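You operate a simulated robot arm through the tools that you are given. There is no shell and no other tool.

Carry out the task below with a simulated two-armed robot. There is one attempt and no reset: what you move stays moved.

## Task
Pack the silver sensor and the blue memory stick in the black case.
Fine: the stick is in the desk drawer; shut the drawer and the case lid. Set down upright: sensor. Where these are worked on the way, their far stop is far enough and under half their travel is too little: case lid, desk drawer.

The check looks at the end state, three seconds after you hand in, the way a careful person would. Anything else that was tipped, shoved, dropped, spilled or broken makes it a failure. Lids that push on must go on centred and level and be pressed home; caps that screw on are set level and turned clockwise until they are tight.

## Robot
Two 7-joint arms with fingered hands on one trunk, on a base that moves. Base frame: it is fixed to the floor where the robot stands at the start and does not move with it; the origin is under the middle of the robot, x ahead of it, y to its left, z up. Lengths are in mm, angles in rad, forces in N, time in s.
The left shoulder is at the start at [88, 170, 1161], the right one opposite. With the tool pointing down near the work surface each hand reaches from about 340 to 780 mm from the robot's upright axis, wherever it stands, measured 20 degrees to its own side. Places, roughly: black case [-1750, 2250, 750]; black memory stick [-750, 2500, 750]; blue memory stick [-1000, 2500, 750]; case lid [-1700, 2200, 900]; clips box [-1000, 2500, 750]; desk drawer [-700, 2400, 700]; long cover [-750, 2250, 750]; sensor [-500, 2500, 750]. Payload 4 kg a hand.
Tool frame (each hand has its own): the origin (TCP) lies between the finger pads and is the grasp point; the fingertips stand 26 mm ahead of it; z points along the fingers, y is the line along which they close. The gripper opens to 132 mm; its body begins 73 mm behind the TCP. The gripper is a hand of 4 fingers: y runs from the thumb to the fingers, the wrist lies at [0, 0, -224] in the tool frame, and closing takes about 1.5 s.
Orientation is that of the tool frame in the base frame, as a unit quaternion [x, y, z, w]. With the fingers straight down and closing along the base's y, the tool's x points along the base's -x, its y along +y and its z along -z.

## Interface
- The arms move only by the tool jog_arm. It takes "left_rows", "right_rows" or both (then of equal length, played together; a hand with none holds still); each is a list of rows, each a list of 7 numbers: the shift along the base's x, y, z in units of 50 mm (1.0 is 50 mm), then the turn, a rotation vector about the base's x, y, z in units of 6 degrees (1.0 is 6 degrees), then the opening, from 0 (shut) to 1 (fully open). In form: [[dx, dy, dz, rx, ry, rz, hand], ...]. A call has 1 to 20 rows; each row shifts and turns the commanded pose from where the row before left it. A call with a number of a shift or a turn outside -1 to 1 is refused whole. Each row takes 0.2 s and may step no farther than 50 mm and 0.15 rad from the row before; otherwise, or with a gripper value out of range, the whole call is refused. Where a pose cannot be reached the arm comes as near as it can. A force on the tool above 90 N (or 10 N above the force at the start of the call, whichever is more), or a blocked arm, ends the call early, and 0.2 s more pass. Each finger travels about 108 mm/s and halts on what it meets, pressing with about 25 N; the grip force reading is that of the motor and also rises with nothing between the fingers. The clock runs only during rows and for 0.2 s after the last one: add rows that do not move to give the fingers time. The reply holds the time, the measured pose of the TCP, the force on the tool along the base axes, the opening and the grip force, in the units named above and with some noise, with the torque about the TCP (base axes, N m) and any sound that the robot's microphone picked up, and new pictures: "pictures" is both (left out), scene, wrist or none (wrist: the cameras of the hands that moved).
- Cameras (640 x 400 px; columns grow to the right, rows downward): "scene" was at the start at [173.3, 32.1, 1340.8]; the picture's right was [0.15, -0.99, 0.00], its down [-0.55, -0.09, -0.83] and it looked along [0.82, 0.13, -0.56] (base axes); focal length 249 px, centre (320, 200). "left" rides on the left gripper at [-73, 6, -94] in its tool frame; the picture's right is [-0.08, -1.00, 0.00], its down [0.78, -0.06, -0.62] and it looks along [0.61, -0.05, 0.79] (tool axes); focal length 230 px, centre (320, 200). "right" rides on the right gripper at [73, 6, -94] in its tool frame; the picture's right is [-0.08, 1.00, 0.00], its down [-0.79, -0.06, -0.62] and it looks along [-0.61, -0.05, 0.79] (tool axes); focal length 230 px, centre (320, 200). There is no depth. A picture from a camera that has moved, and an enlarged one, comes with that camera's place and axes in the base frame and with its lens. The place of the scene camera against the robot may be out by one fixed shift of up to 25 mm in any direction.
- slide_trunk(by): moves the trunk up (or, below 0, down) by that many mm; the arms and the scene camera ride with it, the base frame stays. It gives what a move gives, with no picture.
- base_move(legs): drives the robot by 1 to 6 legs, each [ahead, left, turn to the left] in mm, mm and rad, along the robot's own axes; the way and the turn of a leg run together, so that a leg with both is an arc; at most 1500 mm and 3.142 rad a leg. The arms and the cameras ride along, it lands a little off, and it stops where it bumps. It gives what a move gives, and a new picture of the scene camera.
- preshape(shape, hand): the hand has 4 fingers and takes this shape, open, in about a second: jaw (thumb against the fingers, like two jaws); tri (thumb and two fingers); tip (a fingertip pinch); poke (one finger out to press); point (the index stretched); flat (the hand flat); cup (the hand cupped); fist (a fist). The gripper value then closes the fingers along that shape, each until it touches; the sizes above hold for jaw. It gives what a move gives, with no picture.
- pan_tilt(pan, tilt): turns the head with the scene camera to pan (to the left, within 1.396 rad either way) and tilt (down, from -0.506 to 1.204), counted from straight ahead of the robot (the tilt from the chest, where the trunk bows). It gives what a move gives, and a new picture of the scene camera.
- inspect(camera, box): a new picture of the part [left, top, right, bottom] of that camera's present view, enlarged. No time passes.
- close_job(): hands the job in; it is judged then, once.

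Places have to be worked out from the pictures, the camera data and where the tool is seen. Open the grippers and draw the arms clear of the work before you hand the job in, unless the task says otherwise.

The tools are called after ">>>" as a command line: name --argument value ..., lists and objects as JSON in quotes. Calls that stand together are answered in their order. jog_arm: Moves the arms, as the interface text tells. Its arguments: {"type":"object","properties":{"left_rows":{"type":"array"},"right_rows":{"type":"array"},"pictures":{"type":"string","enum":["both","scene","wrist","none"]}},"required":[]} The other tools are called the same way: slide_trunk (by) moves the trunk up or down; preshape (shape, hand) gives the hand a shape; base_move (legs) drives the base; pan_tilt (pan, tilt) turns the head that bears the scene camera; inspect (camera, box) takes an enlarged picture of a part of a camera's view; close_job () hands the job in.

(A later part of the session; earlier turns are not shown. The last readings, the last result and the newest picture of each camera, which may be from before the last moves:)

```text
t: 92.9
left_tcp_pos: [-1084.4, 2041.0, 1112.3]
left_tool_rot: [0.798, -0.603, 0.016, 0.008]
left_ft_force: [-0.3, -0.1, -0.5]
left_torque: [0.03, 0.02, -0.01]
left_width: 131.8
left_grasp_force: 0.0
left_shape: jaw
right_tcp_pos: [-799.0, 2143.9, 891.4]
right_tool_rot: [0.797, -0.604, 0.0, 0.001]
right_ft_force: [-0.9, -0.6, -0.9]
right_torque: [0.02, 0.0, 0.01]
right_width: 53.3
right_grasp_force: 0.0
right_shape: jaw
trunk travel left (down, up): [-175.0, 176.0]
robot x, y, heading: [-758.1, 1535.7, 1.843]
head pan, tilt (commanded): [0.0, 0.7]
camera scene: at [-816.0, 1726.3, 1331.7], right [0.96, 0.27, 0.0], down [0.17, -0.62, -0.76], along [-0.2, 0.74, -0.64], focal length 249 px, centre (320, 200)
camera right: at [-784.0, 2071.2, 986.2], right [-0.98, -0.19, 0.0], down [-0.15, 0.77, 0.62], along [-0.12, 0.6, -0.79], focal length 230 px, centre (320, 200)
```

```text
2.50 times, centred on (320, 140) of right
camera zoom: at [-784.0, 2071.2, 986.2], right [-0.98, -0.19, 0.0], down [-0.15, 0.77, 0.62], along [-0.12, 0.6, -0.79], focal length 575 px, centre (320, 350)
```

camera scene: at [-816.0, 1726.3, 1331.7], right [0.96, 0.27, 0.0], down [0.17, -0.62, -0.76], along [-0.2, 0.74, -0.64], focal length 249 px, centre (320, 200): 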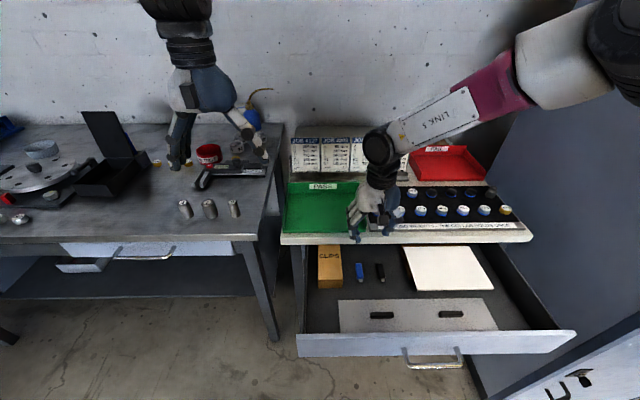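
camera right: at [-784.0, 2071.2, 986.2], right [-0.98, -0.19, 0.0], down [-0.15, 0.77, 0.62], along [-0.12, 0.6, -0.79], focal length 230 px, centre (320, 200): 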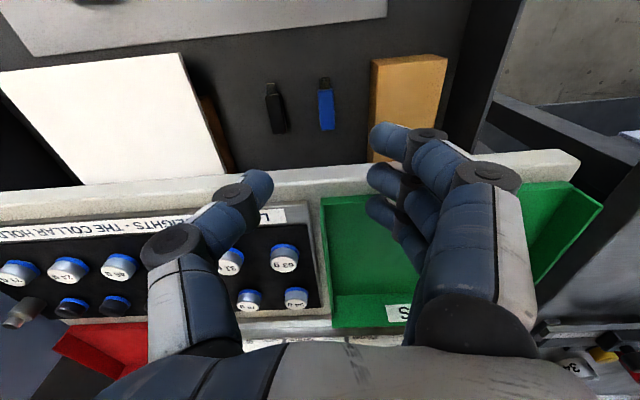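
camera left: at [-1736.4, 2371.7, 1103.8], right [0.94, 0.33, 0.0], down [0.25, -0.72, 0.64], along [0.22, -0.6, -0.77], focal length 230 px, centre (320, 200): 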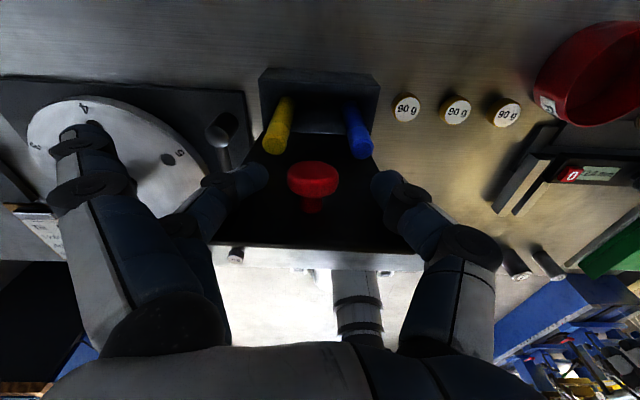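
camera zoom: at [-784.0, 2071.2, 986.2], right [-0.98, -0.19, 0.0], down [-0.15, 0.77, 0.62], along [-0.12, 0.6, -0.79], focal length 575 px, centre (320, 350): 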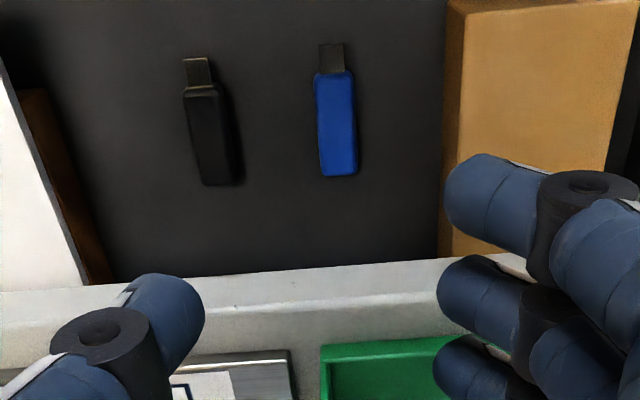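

The stick's body is about 51×20 mm, its centre near [-811, 2160, 675] with the connector toward me; the hand fits between the clips box and the black stick and clears the desk edge by about 20 mm. I lower to z≈740 with a 40 mm opening.

>>> jog_arm --right_rows '[[-0.04, 0.01, -0.76, 0, 0, 0, 0.32], [-0.04, 0.01, -0.76, 0, 0, 0, 0.32], [-0.04, 0.01, -0.76, 0, 0, 0, 0.32], [-0.04, 0, -0.76, 0, 0, 0, 0.32], [0, 0, 0, 0, 0, 0, 0.32], [0, 0, 0, 0, 0, 0, 0.32]]' --pictures "both"

>>> inspect --camera "right" --box '[200, 100, 440, 260]'

>>> inspect --camera "scene" --box '[300, 180, 440, 300]'

```text
t: 94.3
left_tcp_pos: [-1083.7, 2040.8, 1112.5]
left_tool_rot: [0.797, -0.604, 0.015, 0.007]
left_ft_force: [0.1, -0.5, 0.1]
left_torque: [0.02, -0.01, 0.04]
left_width: 132.0
left_grasp_force: 0.1
left_shape: jaw
right_tcp_pos: [-807.2, 2142.1, 740.2]
right_tool_rot: [0.796, -0.605, 0.001, -0.001]
right_ft_force: [-0.5, 0.0, -0.7]
right_torque: [-0.01, 0.01, -0.01]
right_width: 42.5
right_grasp_force: 0.0
right_shape: jaw
trunk travel left (down, up): [-175.0, 176.0]
robot x, y, heading: [-759.8, 1534.0, 1.84]
head pan, tilt (commanded): [0.0, 0.7]
camera scene: at [-815.8, 1726.3, 1331.7], right [0.96, 0.27, 0.0], down [0.17, -0.62, -0.76], along [-0.2, 0.74, -0.64], focal length 249 px, centre (320, 200)
camera right: at [-793.3, 2070.3, 835.1], right [-0.98, -0.19, 0.0], down [-0.15, 0.77, 0.62], along [-0.12, 0.61, -0.79], focal length 230 px, centre (320, 200)
```

scene: 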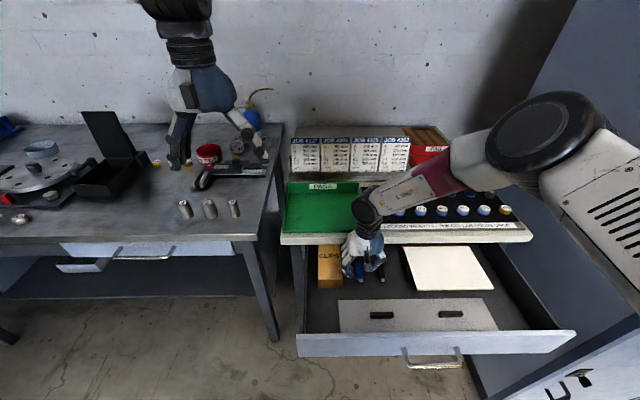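
right: 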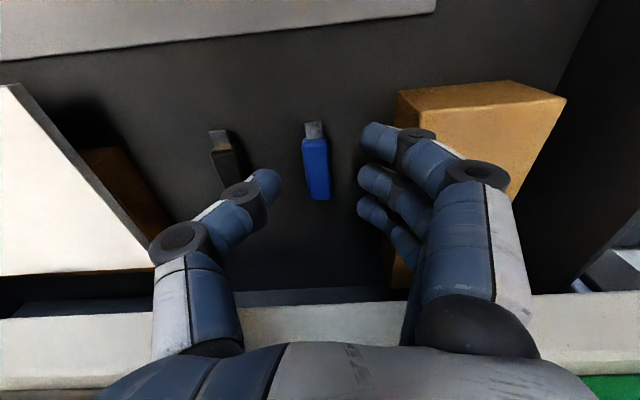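

```text
2.50 times, centred on (320, 180) of right
camera zoom: at [-793.3, 2070.3, 835.1], right [-0.98, -0.19, 0.0], down [-0.15, 0.77, 0.62], along [-0.12, 0.61, -0.79], focal length 575 px, centre (320, 250)
```

zoom: 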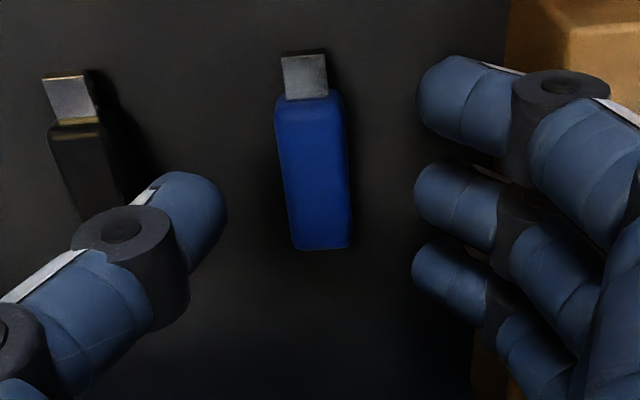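

```text
3.33 times, centred on (370, 240) of scene
camera zoom: at [-815.8, 1726.3, 1331.7], right [0.96, 0.27, 0.0], down [0.17, -0.62, -0.76], along [-0.2, 0.74, -0.64], focal length 830 px, centre (153, 67)
```

zoom: 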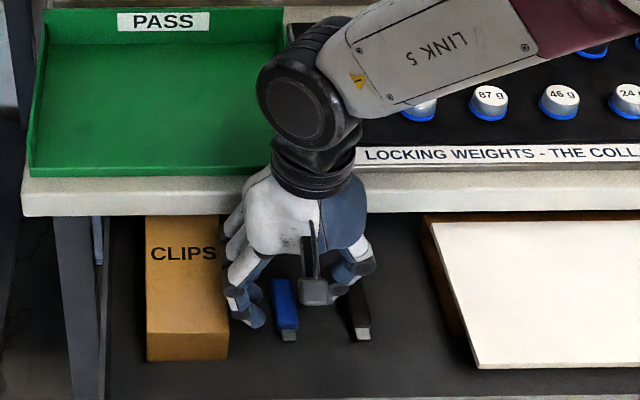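

The stick's top is at about z=685, well centred between thumb and fingers. I lower to z≈706 and check the contact force before closing.

>>> jog_arm --right_rows '[[0.01, 0.04, -0.34, 0, 0, 0, 0.32], [0, 0.02, -0.34, 0, 0, 0, 0.32], [0, 0, 0, 0, 0, 0, 0.32]]' --pictures "wrist"

>>> inspect --camera "right" --box '[200, 100, 440, 260]'

```text
t: 95.1
left_tcp_pos: [-1082.6, 2038.8, 1112.4]
left_tool_rot: [0.796, -0.604, 0.015, 0.008]
left_ft_force: [-0.2, -0.3, 1.3]
left_torque: [0.01, 0.0, -0.03]
left_width: 131.8
left_grasp_force: 0.0
left_shape: jaw
right_tcp_pos: [-805.8, 2147.5, 706.4]
right_tool_rot: [0.797, -0.605, 0.001, 0.0]
right_ft_force: [0.3, 0.1, 1.0]
right_torque: [-0.04, 0.01, 0.01]
right_width: 42.8
right_grasp_force: 0.2
right_shape: jaw
trunk travel left (down, up): [-175.0, 176.0]
robot x, y, heading: [-756.8, 1536.0, 1.841]
head pan, tilt (commanded): [0.0, 0.7]
camera right: at [-791.7, 2075.7, 800.9], right [-0.98, -0.19, 0.0], down [-0.15, 0.77, 0.62], along [-0.12, 0.61, -0.79], focal length 230 px, centre (320, 200)
```

right: 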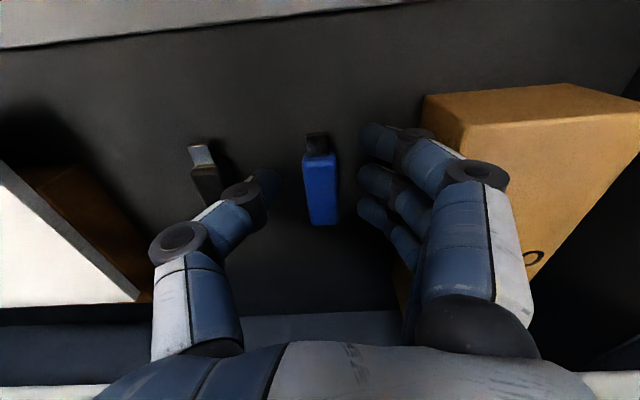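

```text
2.50 times, centred on (320, 180) of right
camera zoom: at [-791.7, 2075.7, 800.9], right [-0.98, -0.19, 0.0], down [-0.15, 0.77, 0.62], along [-0.12, 0.61, -0.79], focal length 575 px, centre (320, 250)
```

zoom: 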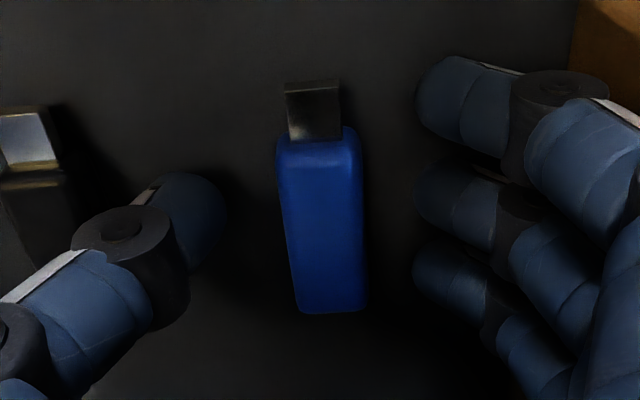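

The stick sits squarely between thumb and fingers. I lower 4 mm more and close gently, watching the vertical force for floor contact.

>>> jog_arm --right_rows '[[0, 0, -0.08, 0, 0, 0, 0.25], [0, 0, 0, 0, 0, 0, 0.18], [0, 0, 0, 0, 0, 0, 0.12], [0, 0, 0, 0, 0, 0, 0.08], [0, 0, 0, 0, 0, 0, 0.05], [0, 0, 0, 0, 0, 0, 0.05]]' --pictures "wrist"

>>> inspect --camera "right" --box '[200, 100, 440, 260]'

```text
t: 96.5
left_tcp_pos: [-1083.1, 2038.8, 1112.5]
left_tool_rot: [0.797, -0.604, 0.015, 0.007]
left_ft_force: [-0.8, -0.2, 0.6]
left_torque: [-0.01, 0.02, -0.02]
left_width: 131.8
left_grasp_force: 0.1
left_shape: jaw
right_tcp_pos: [-805.6, 2146.5, 703.4]
right_tool_rot: [0.797, -0.604, 0.0, -0.001]
right_ft_force: [1.1, -0.3, 1.9]
right_torque: [-0.04, -0.01, 0.01]
right_width: 8.8
right_grasp_force: 24.5
right_shape: jaw
trunk travel left (down, up): [-175.0, 176.0]
robot x, y, heading: [-760.1, 1534.7, 1.839]
head pan, tilt (commanded): [0.0, 0.7]
camera right: at [-791.5, 2076.2, 797.5], right [-0.98, -0.19, 0.0], down [-0.15, 0.77, 0.62], along [-0.12, 0.61, -0.79], focal length 230 px, centre (320, 200)
```

right: 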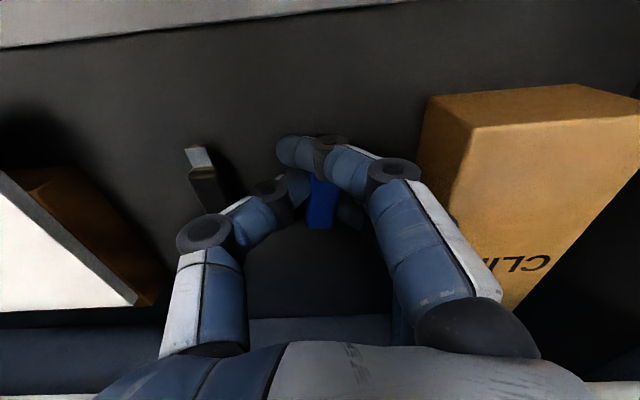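

```text
2.50 times, centred on (320, 180) of right
camera zoom: at [-791.5, 2076.2, 797.5], right [-0.98, -0.19, 0.0], down [-0.15, 0.77, 0.62], along [-0.12, 0.61, -0.79], focal length 575 px, centre (320, 250)
```

zoom: 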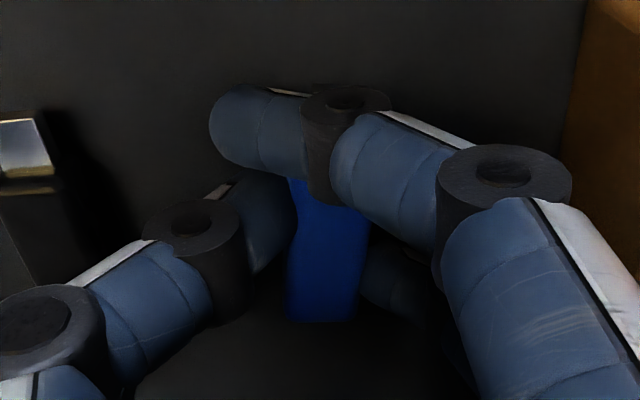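

The fingers hold the stick at about 25 N. I lift it 100 mm straight up and check that it came along.

>>> jog_arm --right_rows '[[0, 0, 0.3, 0, 0, 0, 0.0], [0, -0.05, 0.5, 0, 0, 0, 0.0], [0, -0.1, 0.6, 0, 0, 0, 0.0], [0, -0.1, 0.6, 0, 0, 0, 0.0], [0, 0, 0, 0, 0, 0, 0.0]]' --pictures "both"

>>> inspect --camera "right" --box '[200, 100, 440, 260]'

```text
t: 97.7
left_tcp_pos: [-1084.1, 2039.5, 1111.9]
left_tool_rot: [0.797, -0.604, 0.016, 0.009]
left_ft_force: [0.8, -0.7, -0.3]
left_torque: [-0.02, 0.03, 0.04]
left_width: 131.8
left_grasp_force: 0.1
left_shape: jaw
right_tcp_pos: [-805.9, 2135.7, 800.9]
right_tool_rot: [0.797, -0.604, 0.0, -0.001]
right_ft_force: [0.2, -0.1, 0.5]
right_torque: [0.03, -0.01, -0.02]
right_width: 8.4
right_grasp_force: 25.3
right_shape: jaw
trunk travel left (down, up): [-175.0, 176.0]
robot x, y, heading: [-760.8, 1534.6, 1.842]
head pan, tilt (commanded): [0.0, 0.7]
camera scene: at [-815.8, 1726.4, 1331.6], right [0.96, 0.27, 0.0], down [0.17, -0.62, -0.76], along [-0.2, 0.74, -0.64], focal length 249 px, centre (320, 200)
camera right: at [-791.5, 2063.6, 896.1], right [-0.98, -0.19, 0.0], down [-0.15, 0.77, 0.62], along [-0.12, 0.6, -0.79], focal length 230 px, centre (320, 200)
```

scene: 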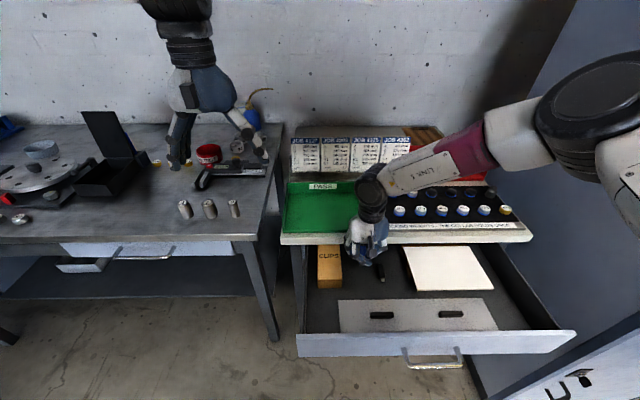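
right: 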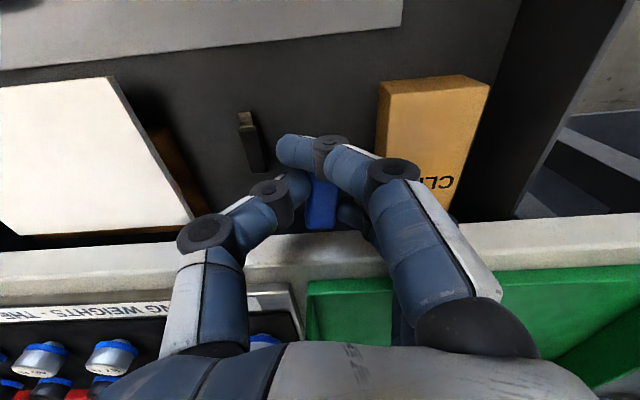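

```text
2.50 times, centred on (320, 180) of right
camera zoom: at [-791.5, 2063.6, 896.1], right [-0.98, -0.19, 0.0], down [-0.15, 0.77, 0.62], along [-0.12, 0.6, -0.79], focal length 575 px, centre (320, 250)
```

zoom: 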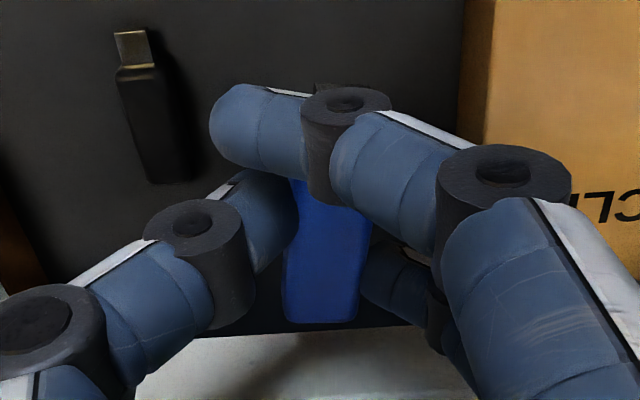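

The stick is firmly in the right hand. I raise it to a carrying height and drive right so that the left hand can push the drawer shut.

>>> jog_arm --right_rows '[[0, -0.1, 0.9, 0, 0, 0, 0.0], [0, -0.1, 0.9, 0, 0, 0, 0.0], [0.1, -0.3, 0.9, 0, 0, 0, 0.0], [0.1, -0.35, 0.9, 0, 0, 0, 0.0], [0.1, -0.35, 0.9, 0, 0, 0, 0.0], [0, 0, 0, 0, 0, 0, 0.0]]' --pictures "none"

>>> base_move --legs '[[-45, 0, 0], [0, -365, 0]]'

```text
t: 99.1
left_tcp_pos: [-1084.2, 2041.4, 1112.1]
left_tool_rot: [0.797, -0.604, 0.015, 0.009]
left_ft_force: [-0.3, 0.3, -0.4]
left_torque: [0.0, -0.02, 0.0]
left_width: 131.9
left_grasp_force: 0.0
left_shape: jaw
right_tcp_pos: [-792.3, 2076.9, 1026.9]
right_tool_rot: [0.797, -0.604, 0.001, -0.001]
right_ft_force: [-0.7, 0.4, -0.6]
right_torque: [0.02, 0.03, -0.01]
right_width: 8.7
right_grasp_force: 25.5
right_shape: jaw
trunk travel left (down, up): [-175.0, 176.0]
robot x, y, heading: [-758.3, 1538.5, 1.839]
head pan, tilt (commanded): [0.0, 0.7]
```

```text
t: 103.3
left_tcp_pos: [-720.4, 2092.6, 1113.2]
left_tool_rot: [0.797, -0.603, 0.016, 0.008]
left_ft_force: [-0.1, -0.5, 0.0]
left_torque: [-0.01, 0.01, 0.0]
left_width: 131.8
left_grasp_force: 0.1
left_shape: jaw
right_tcp_pos: [-427.6, 2129.5, 1026.2]
right_tool_rot: [0.797, -0.605, 0.0, -0.001]
right_ft_force: [-0.9, -0.6, -0.3]
right_torque: [-0.02, 0.01, 0.01]
right_width: 8.7
right_grasp_force: 24.7
right_shape: jaw
trunk travel left (down, up): [-175.0, 176.0]
robot x, y, heading: [-396.1, 1590.1, 1.846]
head pan, tilt (commanded): [0.0, 0.7]
camera scene: at [-452.6, 1779.1, 1331.7], right [0.96, 0.27, 0.0], down [0.17, -0.62, -0.76], along [-0.2, 0.74, -0.64], focal length 249 px, centre (320, 200)
```

scene: 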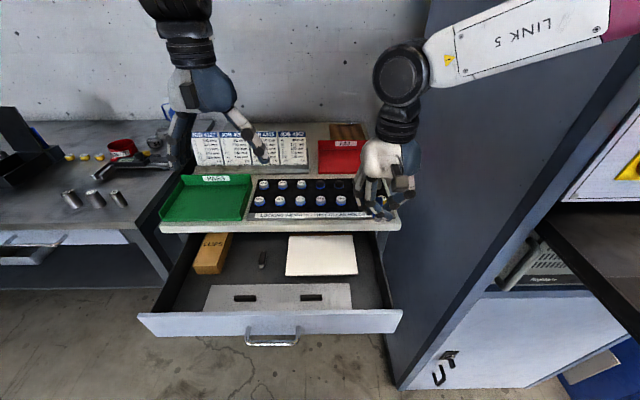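

The handle is about 419 mm ahead and 110 mm to the left of my axis. I bring the closed left hand down in front of the drawer, staying above the panel on the way.

>>> jog_arm --left_rows '[[0.364, -0.27, -0.815, 0, 0, 0, 0.5], [0.364, -0.27, -0.815, 0, 0, 0, 0.2], [0.364, -0.27, -0.815, 0, 0, 0, 0.0], [0.364, -0.27, -0.815, 0, 0, 0, 0.0], [0.232, -0.636, -0.5, 0, 0, 0, 0.0], [0.232, -0.636, -0.5, 0, 0, 0, 0.0], [0.232, -0.636, -0.5, 0, 0, 0, 0.0], [0.232, -0.636, -0.5, 0, 0, 0, 0.0], [0, 0, 0, 0, 0, 0, 0.0]]' --pictures "both"

```text
t: 105.3
left_tcp_pos: [-600.7, 1917.6, 854.1]
left_tool_rot: [0.802, -0.596, 0.019, -0.005]
left_ft_force: [-0.3, -0.2, -0.3]
left_torque: [0.0, 0.02, 0.02]
left_width: 0.0
left_grasp_force: 24.6
left_shape: jaw
right_tcp_pos: [-428.6, 2130.0, 1025.7]
right_tool_rot: [0.796, -0.605, 0.001, -0.001]
right_ft_force: [0.4, -0.3, -0.9]
right_torque: [0.02, -0.01, -0.01]
right_width: 8.5
right_grasp_force: 25.0
right_shape: jaw
trunk travel left (down, up): [-175.0, 176.0]
robot x, y, heading: [-394.7, 1586.8, 1.843]
head pan, tilt (commanded): [0.0, 0.7]
camera scene: at [-452.9, 1779.1, 1331.7], right [0.96, 0.27, 0.0], down [0.17, -0.62, -0.76], along [-0.2, 0.74, -0.64], focal length 249 px, centre (320, 200)
camera left: at [-630.9, 1988.7, 946.4], right [0.93, 0.36, 0.03], down [0.26, -0.72, 0.64], along [0.25, -0.59, -0.77], focal length 230 px, centre (320, 200)
```

scene: 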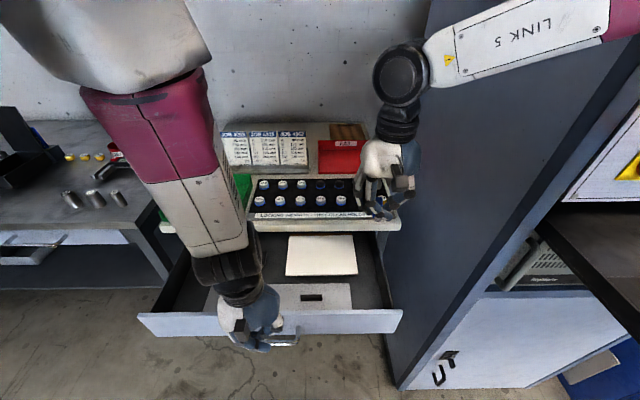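
left: 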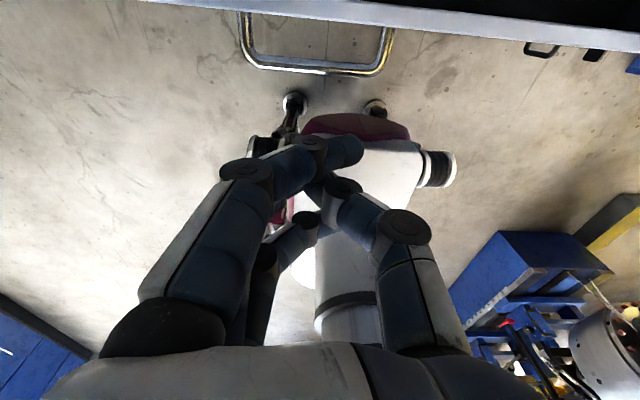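

The handle bar appears at v≈2040, only just beyond the front finger, so I back the base 40 mm before lowering the hand in front of it.

>>> base_move --legs '[[-40, 0, 0]]'

>>> jog_arm --left_rows '[[0, 0, -0.9, 0, 0, 0, 0.0], [0, 0, -0.9, 0, 0, 0, 0.0], [0, 0, -0.9, 0, 0, 0, 0.0], [0, 0, 0, 0, 0, 0, 0.0]]' --pictures "both"

```text
t: 106.2
left_tcp_pos: [-590.5, 1877.0, 852.7]
left_tool_rot: [0.803, -0.596, 0.021, -0.003]
left_ft_force: [0.5, -0.9, 0.8]
left_torque: [0.03, -0.02, 0.0]
left_width: 0.1
left_grasp_force: 25.0
left_shape: jaw
right_tcp_pos: [-417.2, 2090.3, 1026.9]
right_tool_rot: [0.796, -0.605, 0.0, -0.002]
right_ft_force: [0.1, -1.2, -0.1]
right_torque: [0.0, -0.03, 0.02]
right_width: 8.7
right_grasp_force: 25.5
right_shape: jaw
trunk travel left (down, up): [-175.0, 176.0]
robot x, y, heading: [-383.5, 1548.4, 1.838]
head pan, tilt (commanded): [0.0, 0.7]
camera scene: at [-441.7, 1739.4, 1331.9], right [0.96, 0.27, 0.0], down [0.17, -0.62, -0.77], along [-0.2, 0.74, -0.64], focal length 249 px, centre (320, 200)
```

scene: 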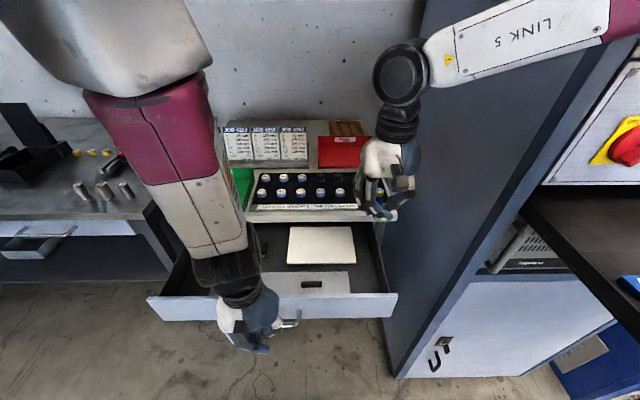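

```text
t: 107.2
left_tcp_pos: [-589.5, 1877.1, 719.6]
left_tool_rot: [0.803, -0.596, 0.02, -0.001]
left_ft_force: [-0.8, -0.2, 0.2]
left_torque: [0.01, 0.0, 0.02]
left_width: 0.2
left_grasp_force: 25.0
left_shape: jaw
right_tcp_pos: [-418.7, 2090.5, 1027.6]
right_tool_rot: [0.796, -0.605, 0.0, -0.002]
right_ft_force: [0.1, 0.4, 0.5]
right_torque: [0.0, -0.01, 0.0]
right_width: 8.6
right_grasp_force: 25.2
right_shape: jaw
trunk travel left (down, up): [-175.0, 176.0]
robot x, y, heading: [-385.4, 1551.4, 1.841]
head pan, tilt (commanded): [0.0, 0.7]
camera scene: at [-441.8, 1740.1, 1332.0], right [0.96, 0.27, 0.0], down [0.17, -0.62, -0.77], along [-0.2, 0.74, -0.64], focal length 249 px, centre (320, 200)
camera left: at [-619.5, 1949.1, 810.3], right [0.93, 0.36, 0.02], down [0.26, -0.72, 0.64], along [0.25, -0.59, -0.77], focal length 230 px, centre (320, 200)
```

scene: 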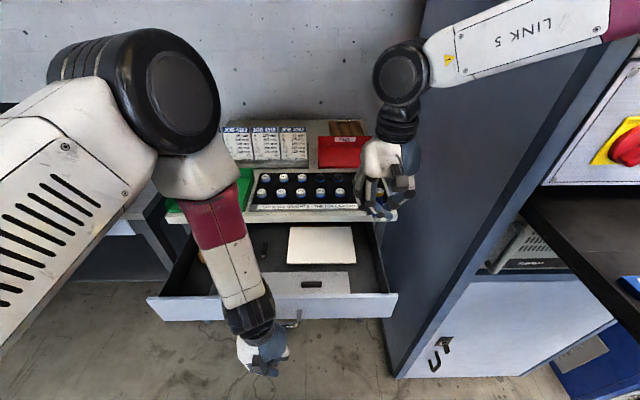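
left: 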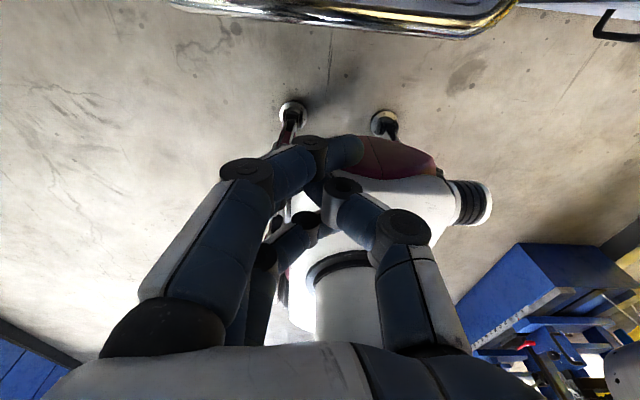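

The closed left hand is now down in front of the bar. I push the drawer inward step by step.

>>> jog_arm --left_rows '[[-0.135, 0.482, 0, 0, 0, 0, 0.0], [-0.108, 0.385, 0, 0, 0, 0, 0.0], [-0.108, 0.385, 0, 0, 0, 0, 0.0], [-0.135, 0.482, 0, 0, 0, 0, 0.0], [-0.135, 0.482, 0, 0, 0, 0, 0.0], [-0.135, 0.482, 0, 0, 0, 0, 0.0], [-0.135, 0.482, 0, 0, 0, 0, 0.0], [-0.135, 0.482, 0, 0, 0, 0, 0.0], [0, 0, 0, 0, 0, 0, 0]]' --pictures "both"

```text
t: 109.4
left_tcp_pos: [-674.6, 2065.6, 725.3]
left_tool_rot: [0.827, -0.561, 0.024, -0.015]
left_ft_force: [1.6, -0.2, 2.4]
left_torque: [0.01, -0.02, 0.01]
left_width: 0.0
left_grasp_force: 24.4
left_shape: jaw
right_tcp_pos: [-417.5, 2092.8, 1025.9]
right_tool_rot: [0.796, -0.605, 0.0, 0.0]
right_ft_force: [-0.1, 0.5, -0.2]
right_torque: [-0.02, -0.02, 0.02]
right_width: 8.5
right_grasp_force: 24.6
right_shape: jaw
trunk travel left (down, up): [-175.0, 176.0]
robot x, y, heading: [-387.8, 1549.4, 1.842]
head pan, tilt (commanded): [0.0, 0.7]
stopped in row 9 (left hand): the arm was blocked; the commanded pose is now the measured one
camera scene: at [-442.3, 1740.8, 1331.7], right [0.96, 0.27, 0.0], down [0.17, -0.62, -0.76], along [-0.2, 0.74, -0.64], focal length 249 px, centre (320, 200)
camera left: at [-713.2, 2133.9, 816.6], right [0.9, 0.44, 0.05], down [0.31, -0.7, 0.64], along [0.32, -0.56, -0.77], focal length 230 px, centre (320, 200)
```

scene: 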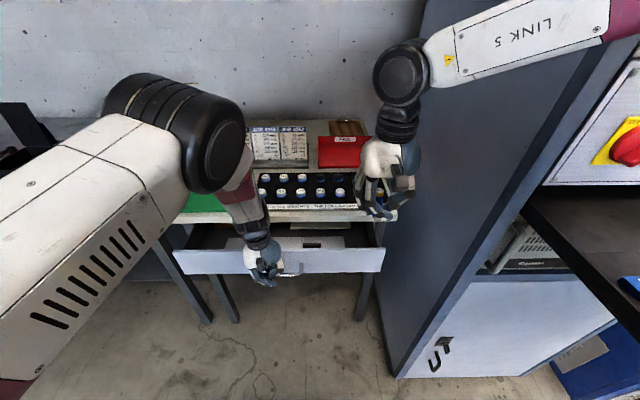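
left: 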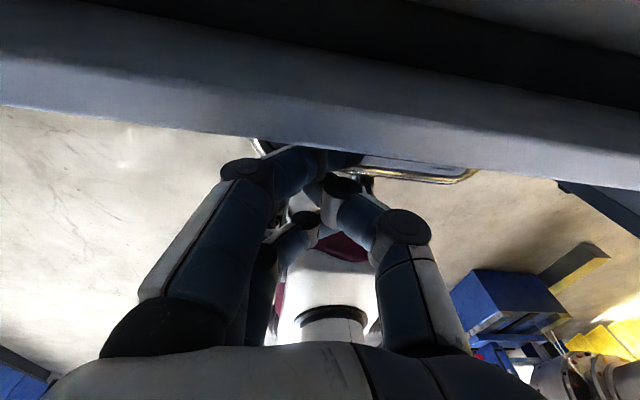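

The drawer went in about 150 mm and then the arm reported being blocked. I zoom in to find what is in the way.

>>> inspect --camera "scene" --box '[150, 150, 410, 312]'

>>> inspect --camera "left" --box '[220, 100, 500, 275]'

>>> inspect --camera "right" --box '[0, 0, 640, 400]'

```text
2.46 times, centred on (280, 231) of scene
camera zoom: at [-442.3, 1740.8, 1331.7], right [0.96, 0.27, 0.0], down [0.17, -0.62, -0.76], along [-0.2, 0.74, -0.64], focal length 613 px, centre (418, 124)
```

zoom: 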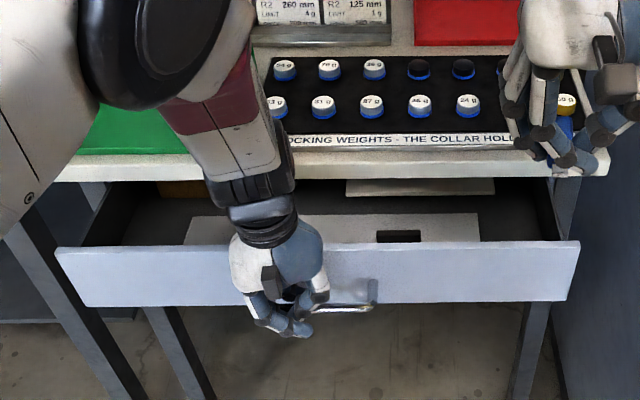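

```text
2.29 times, centred on (360, 188) of left
camera zoom: at [-713.2, 2133.9, 816.6], right [0.9, 0.44, 0.05], down [0.31, -0.7, 0.64], along [0.32, -0.56, -0.77], focal length 526 px, centre (229, 229)
```

zoom: 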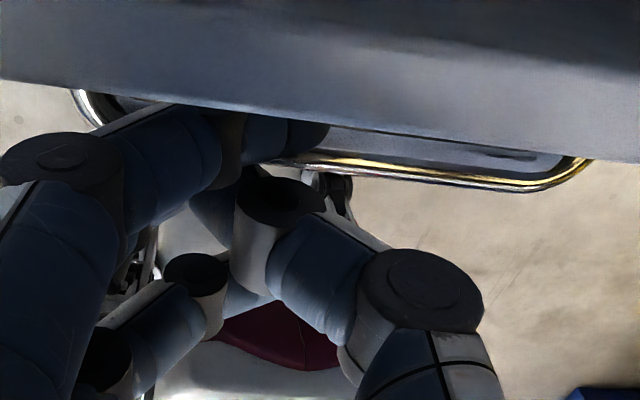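

```text
1.00 times, centred on (320, 200) of right (not enlarged: the box is as wide or as high as the picture)
camera zoom: at [-404.0, 2019.4, 1120.9], right [-0.98, -0.19, 0.0], down [-0.15, 0.77, 0.62], along [-0.12, 0.61, -0.79], focal length 230 px, centre (320, 200)
```

zoom: 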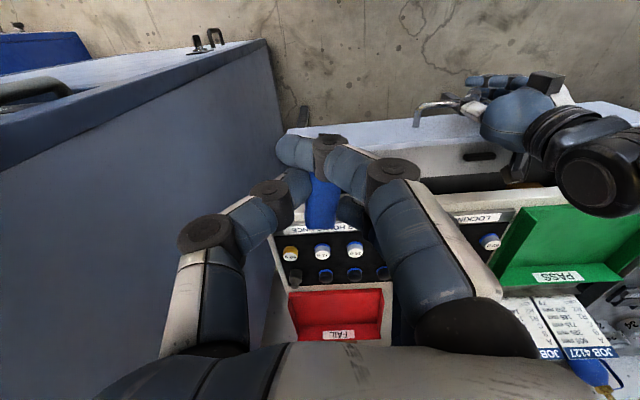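

The left elbow is close to the head and probably limits the arm, while the hand slid to the left on the bar. I back the hand off slightly, re-centre and straighten it, and will then push with the base instead.

>>> jog_arm --left_rows '[[0.135, -0.48, 0, 0, 0, 0, 0.0], [0.3, 0.05, 0, 0.03, 0.27, -0.5, 0.0], [0.3, 0.1, 0, 0.02, 0.27, -0.5, 0.0], [0, 0, -0.1, 0, 0, 0, 0.0]]' --pictures "both"

```text
t: 110.6
left_tcp_pos: [-663.1, 2054.6, 725.5]
left_tool_rot: [0.82, -0.572, 0.009, -0.011]
left_ft_force: [1.0, -0.2, 0.3]
left_torque: [-0.04, -0.02, -0.02]
left_width: 0.1
left_grasp_force: 24.7
left_shape: jaw
right_tcp_pos: [-417.7, 2092.0, 1026.3]
right_tool_rot: [0.797, -0.604, 0.001, 0.0]
right_ft_force: [0.5, 0.4, -0.3]
right_torque: [-0.01, 0.0, 0.01]
right_width: 8.7
right_grasp_force: 24.7
right_shape: jaw
trunk travel left (down, up): [-175.0, 176.0]
robot x, y, heading: [-384.9, 1547.8, 1.837]
head pan, tilt (commanded): [0.0, 0.7]
stopped in row 4 (left hand): the arm was blocked; the commanded pose is now the measured one
camera scene: at [-442.3, 1740.6, 1331.7], right [0.96, 0.27, 0.0], down [0.17, -0.62, -0.77], along [-0.2, 0.74, -0.64], focal length 249 px, centre (320, 200)
camera left: at [-698.0, 2122.1, 819.0], right [0.91, 0.42, 0.03], down [0.31, -0.72, 0.62], along [0.28, -0.55, -0.79], focal length 230 px, centre (320, 200)
```

scene: 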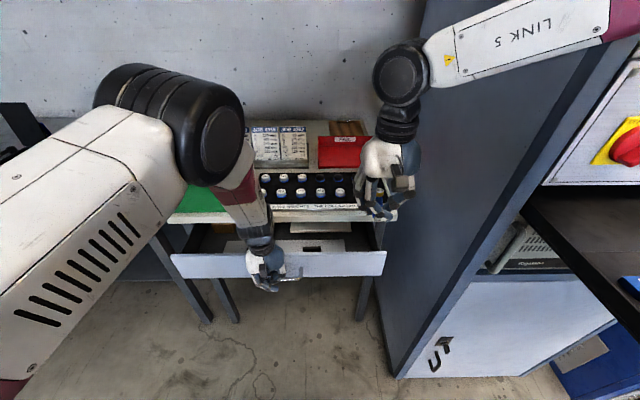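
left: 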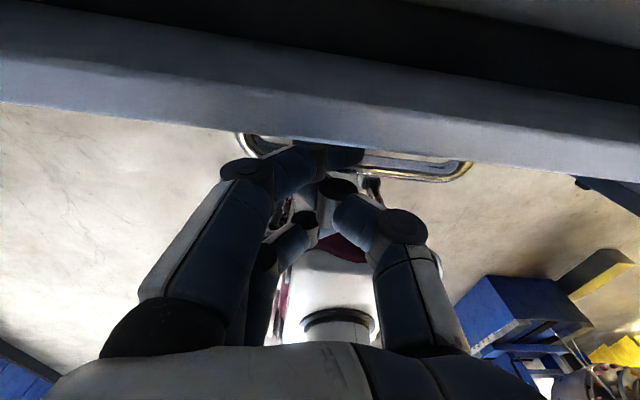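

The front finger seems to have slipped over the bar into the handle gap. I raise the hand to free it, then look.

>>> jog_arm --left_rows '[[0, 0, 0.4, 0, 0, 0, 0.0], [0, 0, 0.6, 0, 0, 0, 0.0], [0, 0, 0, 0, 0, 0, 0.0]]' --pictures "both"

>>> inspect --camera "scene" --box '[150, 170, 410, 332]'

```text
t: 111.4
left_tcp_pos: [-667.4, 2052.9, 773.7]
left_tool_rot: [0.823, -0.568, 0.012, -0.011]
left_ft_force: [-0.8, 0.3, 0.5]
left_torque: [0.02, 0.0, 0.04]
left_width: 0.1
left_grasp_force: 25.3
left_shape: jaw
right_tcp_pos: [-417.4, 2091.8, 1026.6]
right_tool_rot: [0.796, -0.605, 0.0, 0.0]
right_ft_force: [0.0, -0.2, 0.6]
right_torque: [0.01, 0.02, 0.0]
right_width: 8.7
right_grasp_force: 24.9
right_shape: jaw
trunk travel left (down, up): [-175.0, 176.0]
robot x, y, heading: [-386.2, 1550.6, 1.839]
head pan, tilt (commanded): [0.0, 0.7]
camera scene: at [-442.2, 1741.2, 1331.6], right [0.96, 0.27, 0.0], down [0.17, -0.62, -0.76], along [-0.2, 0.74, -0.64], focal length 249 px, centre (320, 200)
camera left: at [-701.3, 2119.5, 866.8], right [0.9, 0.43, 0.03], down [0.32, -0.72, 0.62], along [0.29, -0.55, -0.78], focal length 230 px, centre (320, 200)
```

scene: 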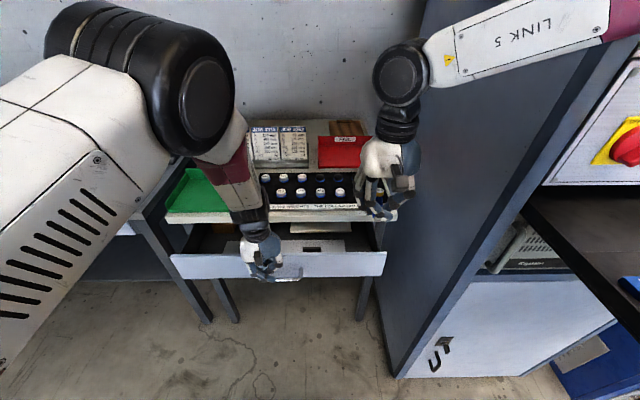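
left: 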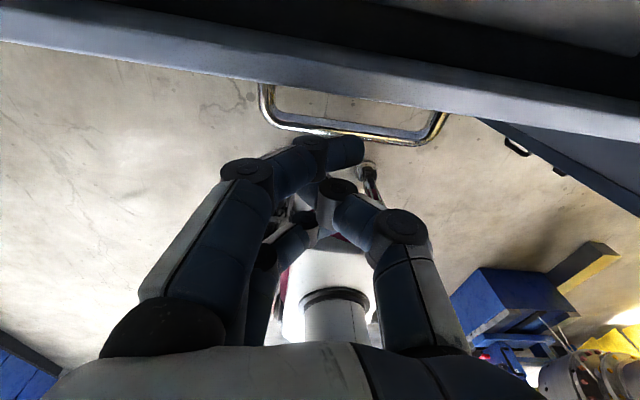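

```text
2.46 times, centred on (280, 251) of scene
camera zoom: at [-442.2, 1741.2, 1331.6], right [0.96, 0.27, 0.0], down [0.17, -0.62, -0.76], along [-0.2, 0.74, -0.64], focal length 613 px, centre (418, 74)
```

zoom: 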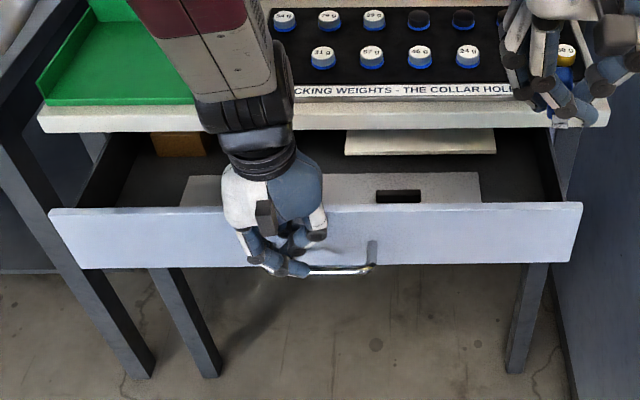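

The hand is free and the bar is at v≈2167, still 156 mm from shut. I move the hand back in front of the bar, straighten it and lower it deeper so the bar meets the body of the fingers.

>>> jog_arm --left_rows '[[0.4, -0.51, 0, 0, 0.15, -0.42, 0.0], [0.4, -0.51, 0, 0, 0.15, -0.42, 0.0], [0, -0.2, 0, 0, 0, 0, 0.0], [0, 0, -0.8, 0, 0, 0, 0.0], [0, 0, -0.8, 0, 0, 0, 0.0], [0, 0, 0, 0, 0, 0, 0.0]]' --pictures "both"

```text
t: 113.0
left_tcp_pos: [-647.0, 2002.2, 702.0]
left_tool_rot: [0.818, -0.575, -0.001, -0.014]
left_ft_force: [0.1, 0.3, 0.0]
left_torque: [0.0, 0.02, -0.03]
left_width: 0.0
left_grasp_force: 25.1
left_shape: jaw
right_tcp_pos: [-419.1, 2091.5, 1026.9]
right_tool_rot: [0.797, -0.605, 0.0, 0.0]
right_ft_force: [0.3, 0.1, -0.2]
right_torque: [0.03, 0.0, 0.03]
right_width: 8.5
right_grasp_force: 25.2
right_shape: jaw
trunk travel left (down, up): [-175.0, 176.0]
robot x, y, heading: [-384.6, 1550.1, 1.841]
head pan, tilt (commanded): [0.0, 0.7]
stopped in row 6 (left hand): the arm was blocked; the commanded pose is now the measured one
camera scene: at [-442.4, 1741.0, 1331.7], right [0.96, 0.27, 0.0], down [0.17, -0.62, -0.76], along [-0.2, 0.74, -0.64], focal length 249 px, centre (320, 200)
camera left: at [-679.6, 2068.0, 796.0], right [0.91, 0.41, 0.02], down [0.31, -0.73, 0.6], along [0.27, -0.54, -0.8], focal length 230 px, centre (320, 200)
```

scene: 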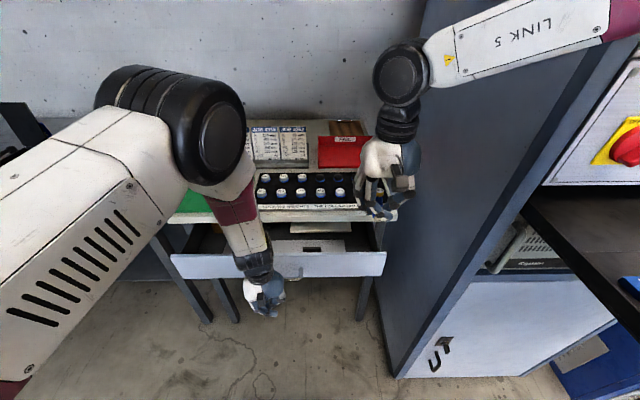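
left: 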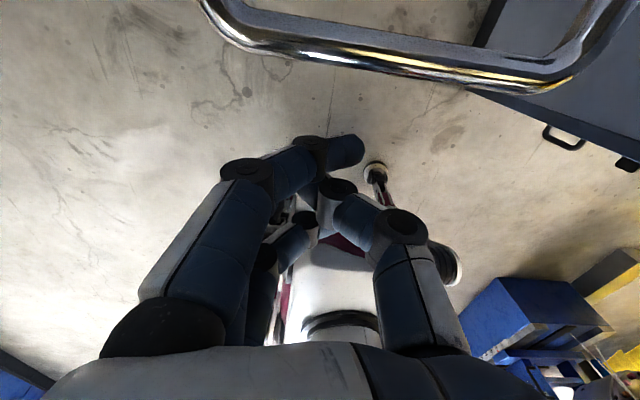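

The arm is being blocked by its own posture (elbow near the head), not by the drawer. I shift the base 110 mm right so the left arm works further out to its side, and put the hand back in front of the bar.

>>> base_move --legs '[[0, -110, 0]]'

>>> jog_arm --left_rows '[[-0.75, -0.21, 0, 0, 0.1, -0.25, 0.0], [-0.75, -0.21, 0, 0, 0.1, -0.25, 0.0], [-0.4, -0.1, -0.1, 0, 0, 0, 0.0], [0, 0, 0, 0, 0, 0, 0.0]]' --pictures "both"

```text
t: 114.8
left_tcp_pos: [-544.6, 2026.2, 703.2]
left_tool_rot: [0.82, -0.572, -0.001, -0.018]
left_ft_force: [0.1, 0.6, -0.2]
left_torque: [0.02, -0.03, -0.04]
left_width: 0.0
left_grasp_force: 24.7
left_shape: jaw
right_tcp_pos: [-319.6, 2111.1, 1028.0]
right_tool_rot: [0.802, -0.597, 0.002, -0.006]
right_ft_force: [-0.6, 0.0, -1.0]
right_torque: [-0.04, 0.0, 0.01]
right_width: 8.3
right_grasp_force: 24.9
right_shape: jaw
trunk travel left (down, up): [-175.0, 176.0]
robot x, y, heading: [-278.2, 1580.4, 1.845]
head pan, tilt (commanded): [0.0, 0.7]
stopped in leg 1: the robot was blocked; the commanded pose is now the measured one
camera scene: at [-339.4, 1764.3, 1332.4], right [0.96, 0.27, 0.0], down [0.18, -0.62, -0.77], along [-0.2, 0.74, -0.64], focal length 249 px, centre (320, 200)
```

scene: 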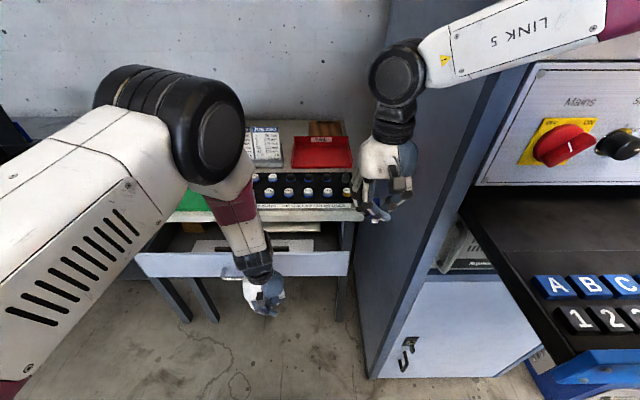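

```text
t: 115.8
left_tcp_pos: [-639.3, 2001.5, 696.1]
left_tool_rot: [0.803, -0.596, -0.009, -0.011]
left_ft_force: [-0.6, -0.1, -0.5]
left_torque: [-0.02, -0.01, -0.01]
left_width: 0.0
left_grasp_force: 24.6
left_shape: jaw
right_tcp_pos: [-321.0, 2111.8, 1027.8]
right_tool_rot: [0.802, -0.597, 0.002, -0.006]
right_ft_force: [-0.3, -0.7, 0.1]
right_torque: [-0.01, 0.0, 0.04]
right_width: 8.3
right_grasp_force: 25.2
right_shape: jaw
trunk travel left (down, up): [-175.0, 176.0]
robot x, y, heading: [-280.1, 1579.5, 1.841]
head pan, tilt (commanded): [0.0, 0.7]
camera scene: at [-340.2, 1763.8, 1332.4], right [0.96, 0.27, 0.0], down [0.18, -0.62, -0.77], along [-0.2, 0.74, -0.64], focal length 249 px, centre (320, 200)
camera left: at [-667.2, 2068.4, 791.9], right [0.93, 0.37, 0.01], down [0.29, -0.75, 0.59], along [0.23, -0.55, -0.8], focal length 230 px, centre (320, 200)
```

scene: 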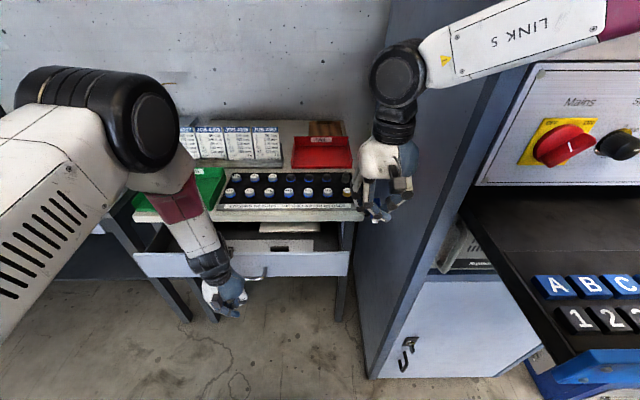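
left: 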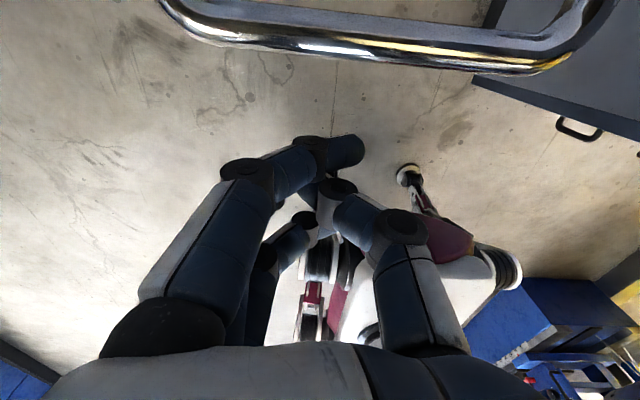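

The base bumped at the end of that shift; the right elbow is probably touching the console on the right. I move the base back left 35 mm to relieve it.

>>> base_move --legs '[[0, 35, 0]]'

```text
t: 116.5
left_tcp_pos: [-640.2, 2000.8, 695.1]
left_tool_rot: [0.804, -0.595, -0.009, -0.009]
left_ft_force: [-0.3, 0.0, 0.3]
left_torque: [-0.01, -0.02, -0.01]
left_width: 0.0
left_grasp_force: 25.2
left_shape: jaw
right_tcp_pos: [-320.5, 2111.7, 1028.9]
right_tool_rot: [0.803, -0.596, 0.0, -0.004]
right_ft_force: [0.5, 0.5, -1.1]
right_torque: [0.01, 0.01, 0.03]
right_width: 8.5
right_grasp_force: 25.2
right_shape: jaw
trunk travel left (down, up): [-175.0, 176.0]
robot x, y, heading: [-278.7, 1578.7, 1.845]
head pan, tilt (commanded): [0.0, 0.7]
stopped in leg 1: the robot was blocked; the commanded pose is now the measured one
camera scene: at [-339.2, 1764.6, 1332.1], right [0.96, 0.27, 0.0], down [0.17, -0.62, -0.77], along [-0.21, 0.74, -0.64], focal length 249 px, centre (320, 200)
```

scene: 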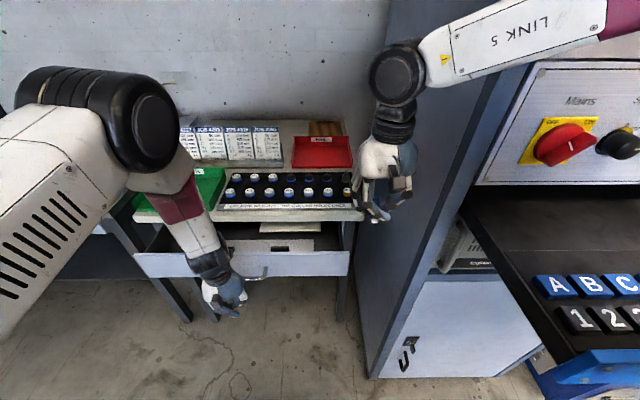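

The base is now blocked both ways, so an arm must be jammed against the console. I move the right hand away from it, left and back, to release the contact.

>>> jog_arm --right_rows '[[-0.5, -0.3, 0, 0, 0, 0, 0.0], [-0.5, -0.3, 0, 0, 0, 0, 0.0], [-0.5, -0.3, 0, 0, 0, 0, 0.0], [0, 0, 0, 0, 0, 0, 0.0]]' --pictures "both"

>>> pan_tilt --pan -0.9 --tilt 0.4

```text
t: 117.5
left_tcp_pos: [-639.7, 2003.4, 696.7]
left_tool_rot: [0.804, -0.594, -0.009, -0.008]
left_ft_force: [-0.1, -0.4, 0.2]
left_torque: [0.03, 0.02, -0.04]
left_width: 0.0
left_grasp_force: 25.5
left_shape: jaw
right_tcp_pos: [-395.3, 2067.4, 1026.6]
right_tool_rot: [0.802, -0.597, 0.001, -0.003]
right_ft_force: [-0.2, 0.2, -0.3]
right_torque: [-0.03, 0.01, 0.01]
right_width: 8.5
right_grasp_force: 25.0
right_shape: jaw
trunk travel left (down, up): [-175.0, 176.0]
robot x, y, heading: [-282.1, 1577.1, 1.843]
head pan, tilt (commanded): [0.0, 0.7]
camera scene: at [-337.5, 1768.5, 1331.7], right [0.96, 0.27, 0.0], down [0.17, -0.62, -0.76], along [-0.21, 0.74, -0.64], focal length 249 px, centre (320, 200)
camera right: at [-379.1, 1996.9, 1121.4], right [-0.98, -0.21, 0.0], down [-0.17, 0.77, 0.62], along [-0.13, 0.6, -0.79], focal length 230 px, centre (320, 200)
```

scene: 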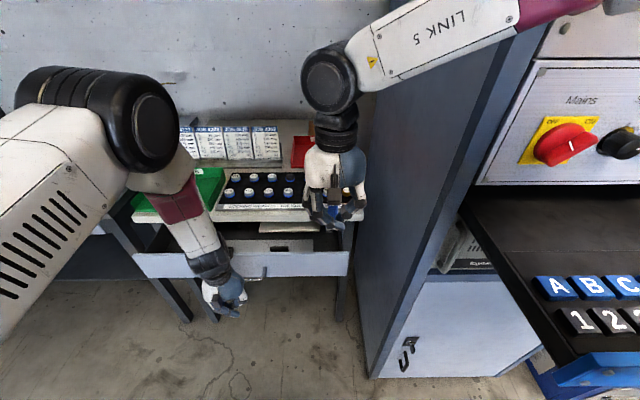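
right: 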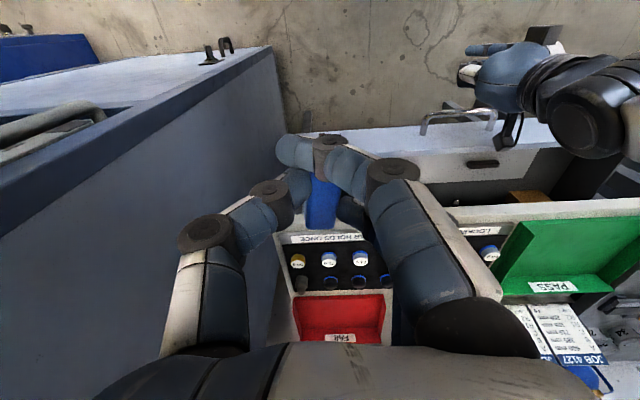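

```text
t: 118.7
left_tcp_pos: [-639.6, 2003.2, 696.1]
left_tool_rot: [0.804, -0.595, -0.009, -0.008]
left_ft_force: [0.1, -1.3, 0.7]
left_torque: [0.02, 0.0, 0.02]
left_width: 0.0
left_grasp_force: 24.5
left_shape: jaw
right_tcp_pos: [-394.5, 2069.5, 1026.7]
right_tool_rot: [0.802, -0.598, 0.0, -0.003]
right_ft_force: [-0.3, -1.1, 0.3]
right_torque: [-0.01, 0.0, 0.01]
right_width: 8.7
right_grasp_force: 25.3
right_shape: jaw
trunk travel left (down, up): [-175.0, 176.0]
robot x, y, heading: [-282.8, 1577.0, 1.846]
head pan, tilt (commanded): [-0.901, 0.4]
camera scene: at [-260.8, 1761.6, 1358.6], right [0.81, -0.59, 0.0], down [-0.23, -0.32, -0.92], along [0.54, 0.75, -0.39], focal length 249 px, centre (320, 200)
```

scene: 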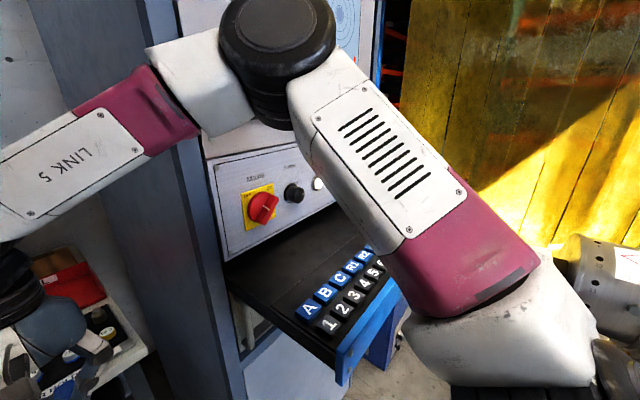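

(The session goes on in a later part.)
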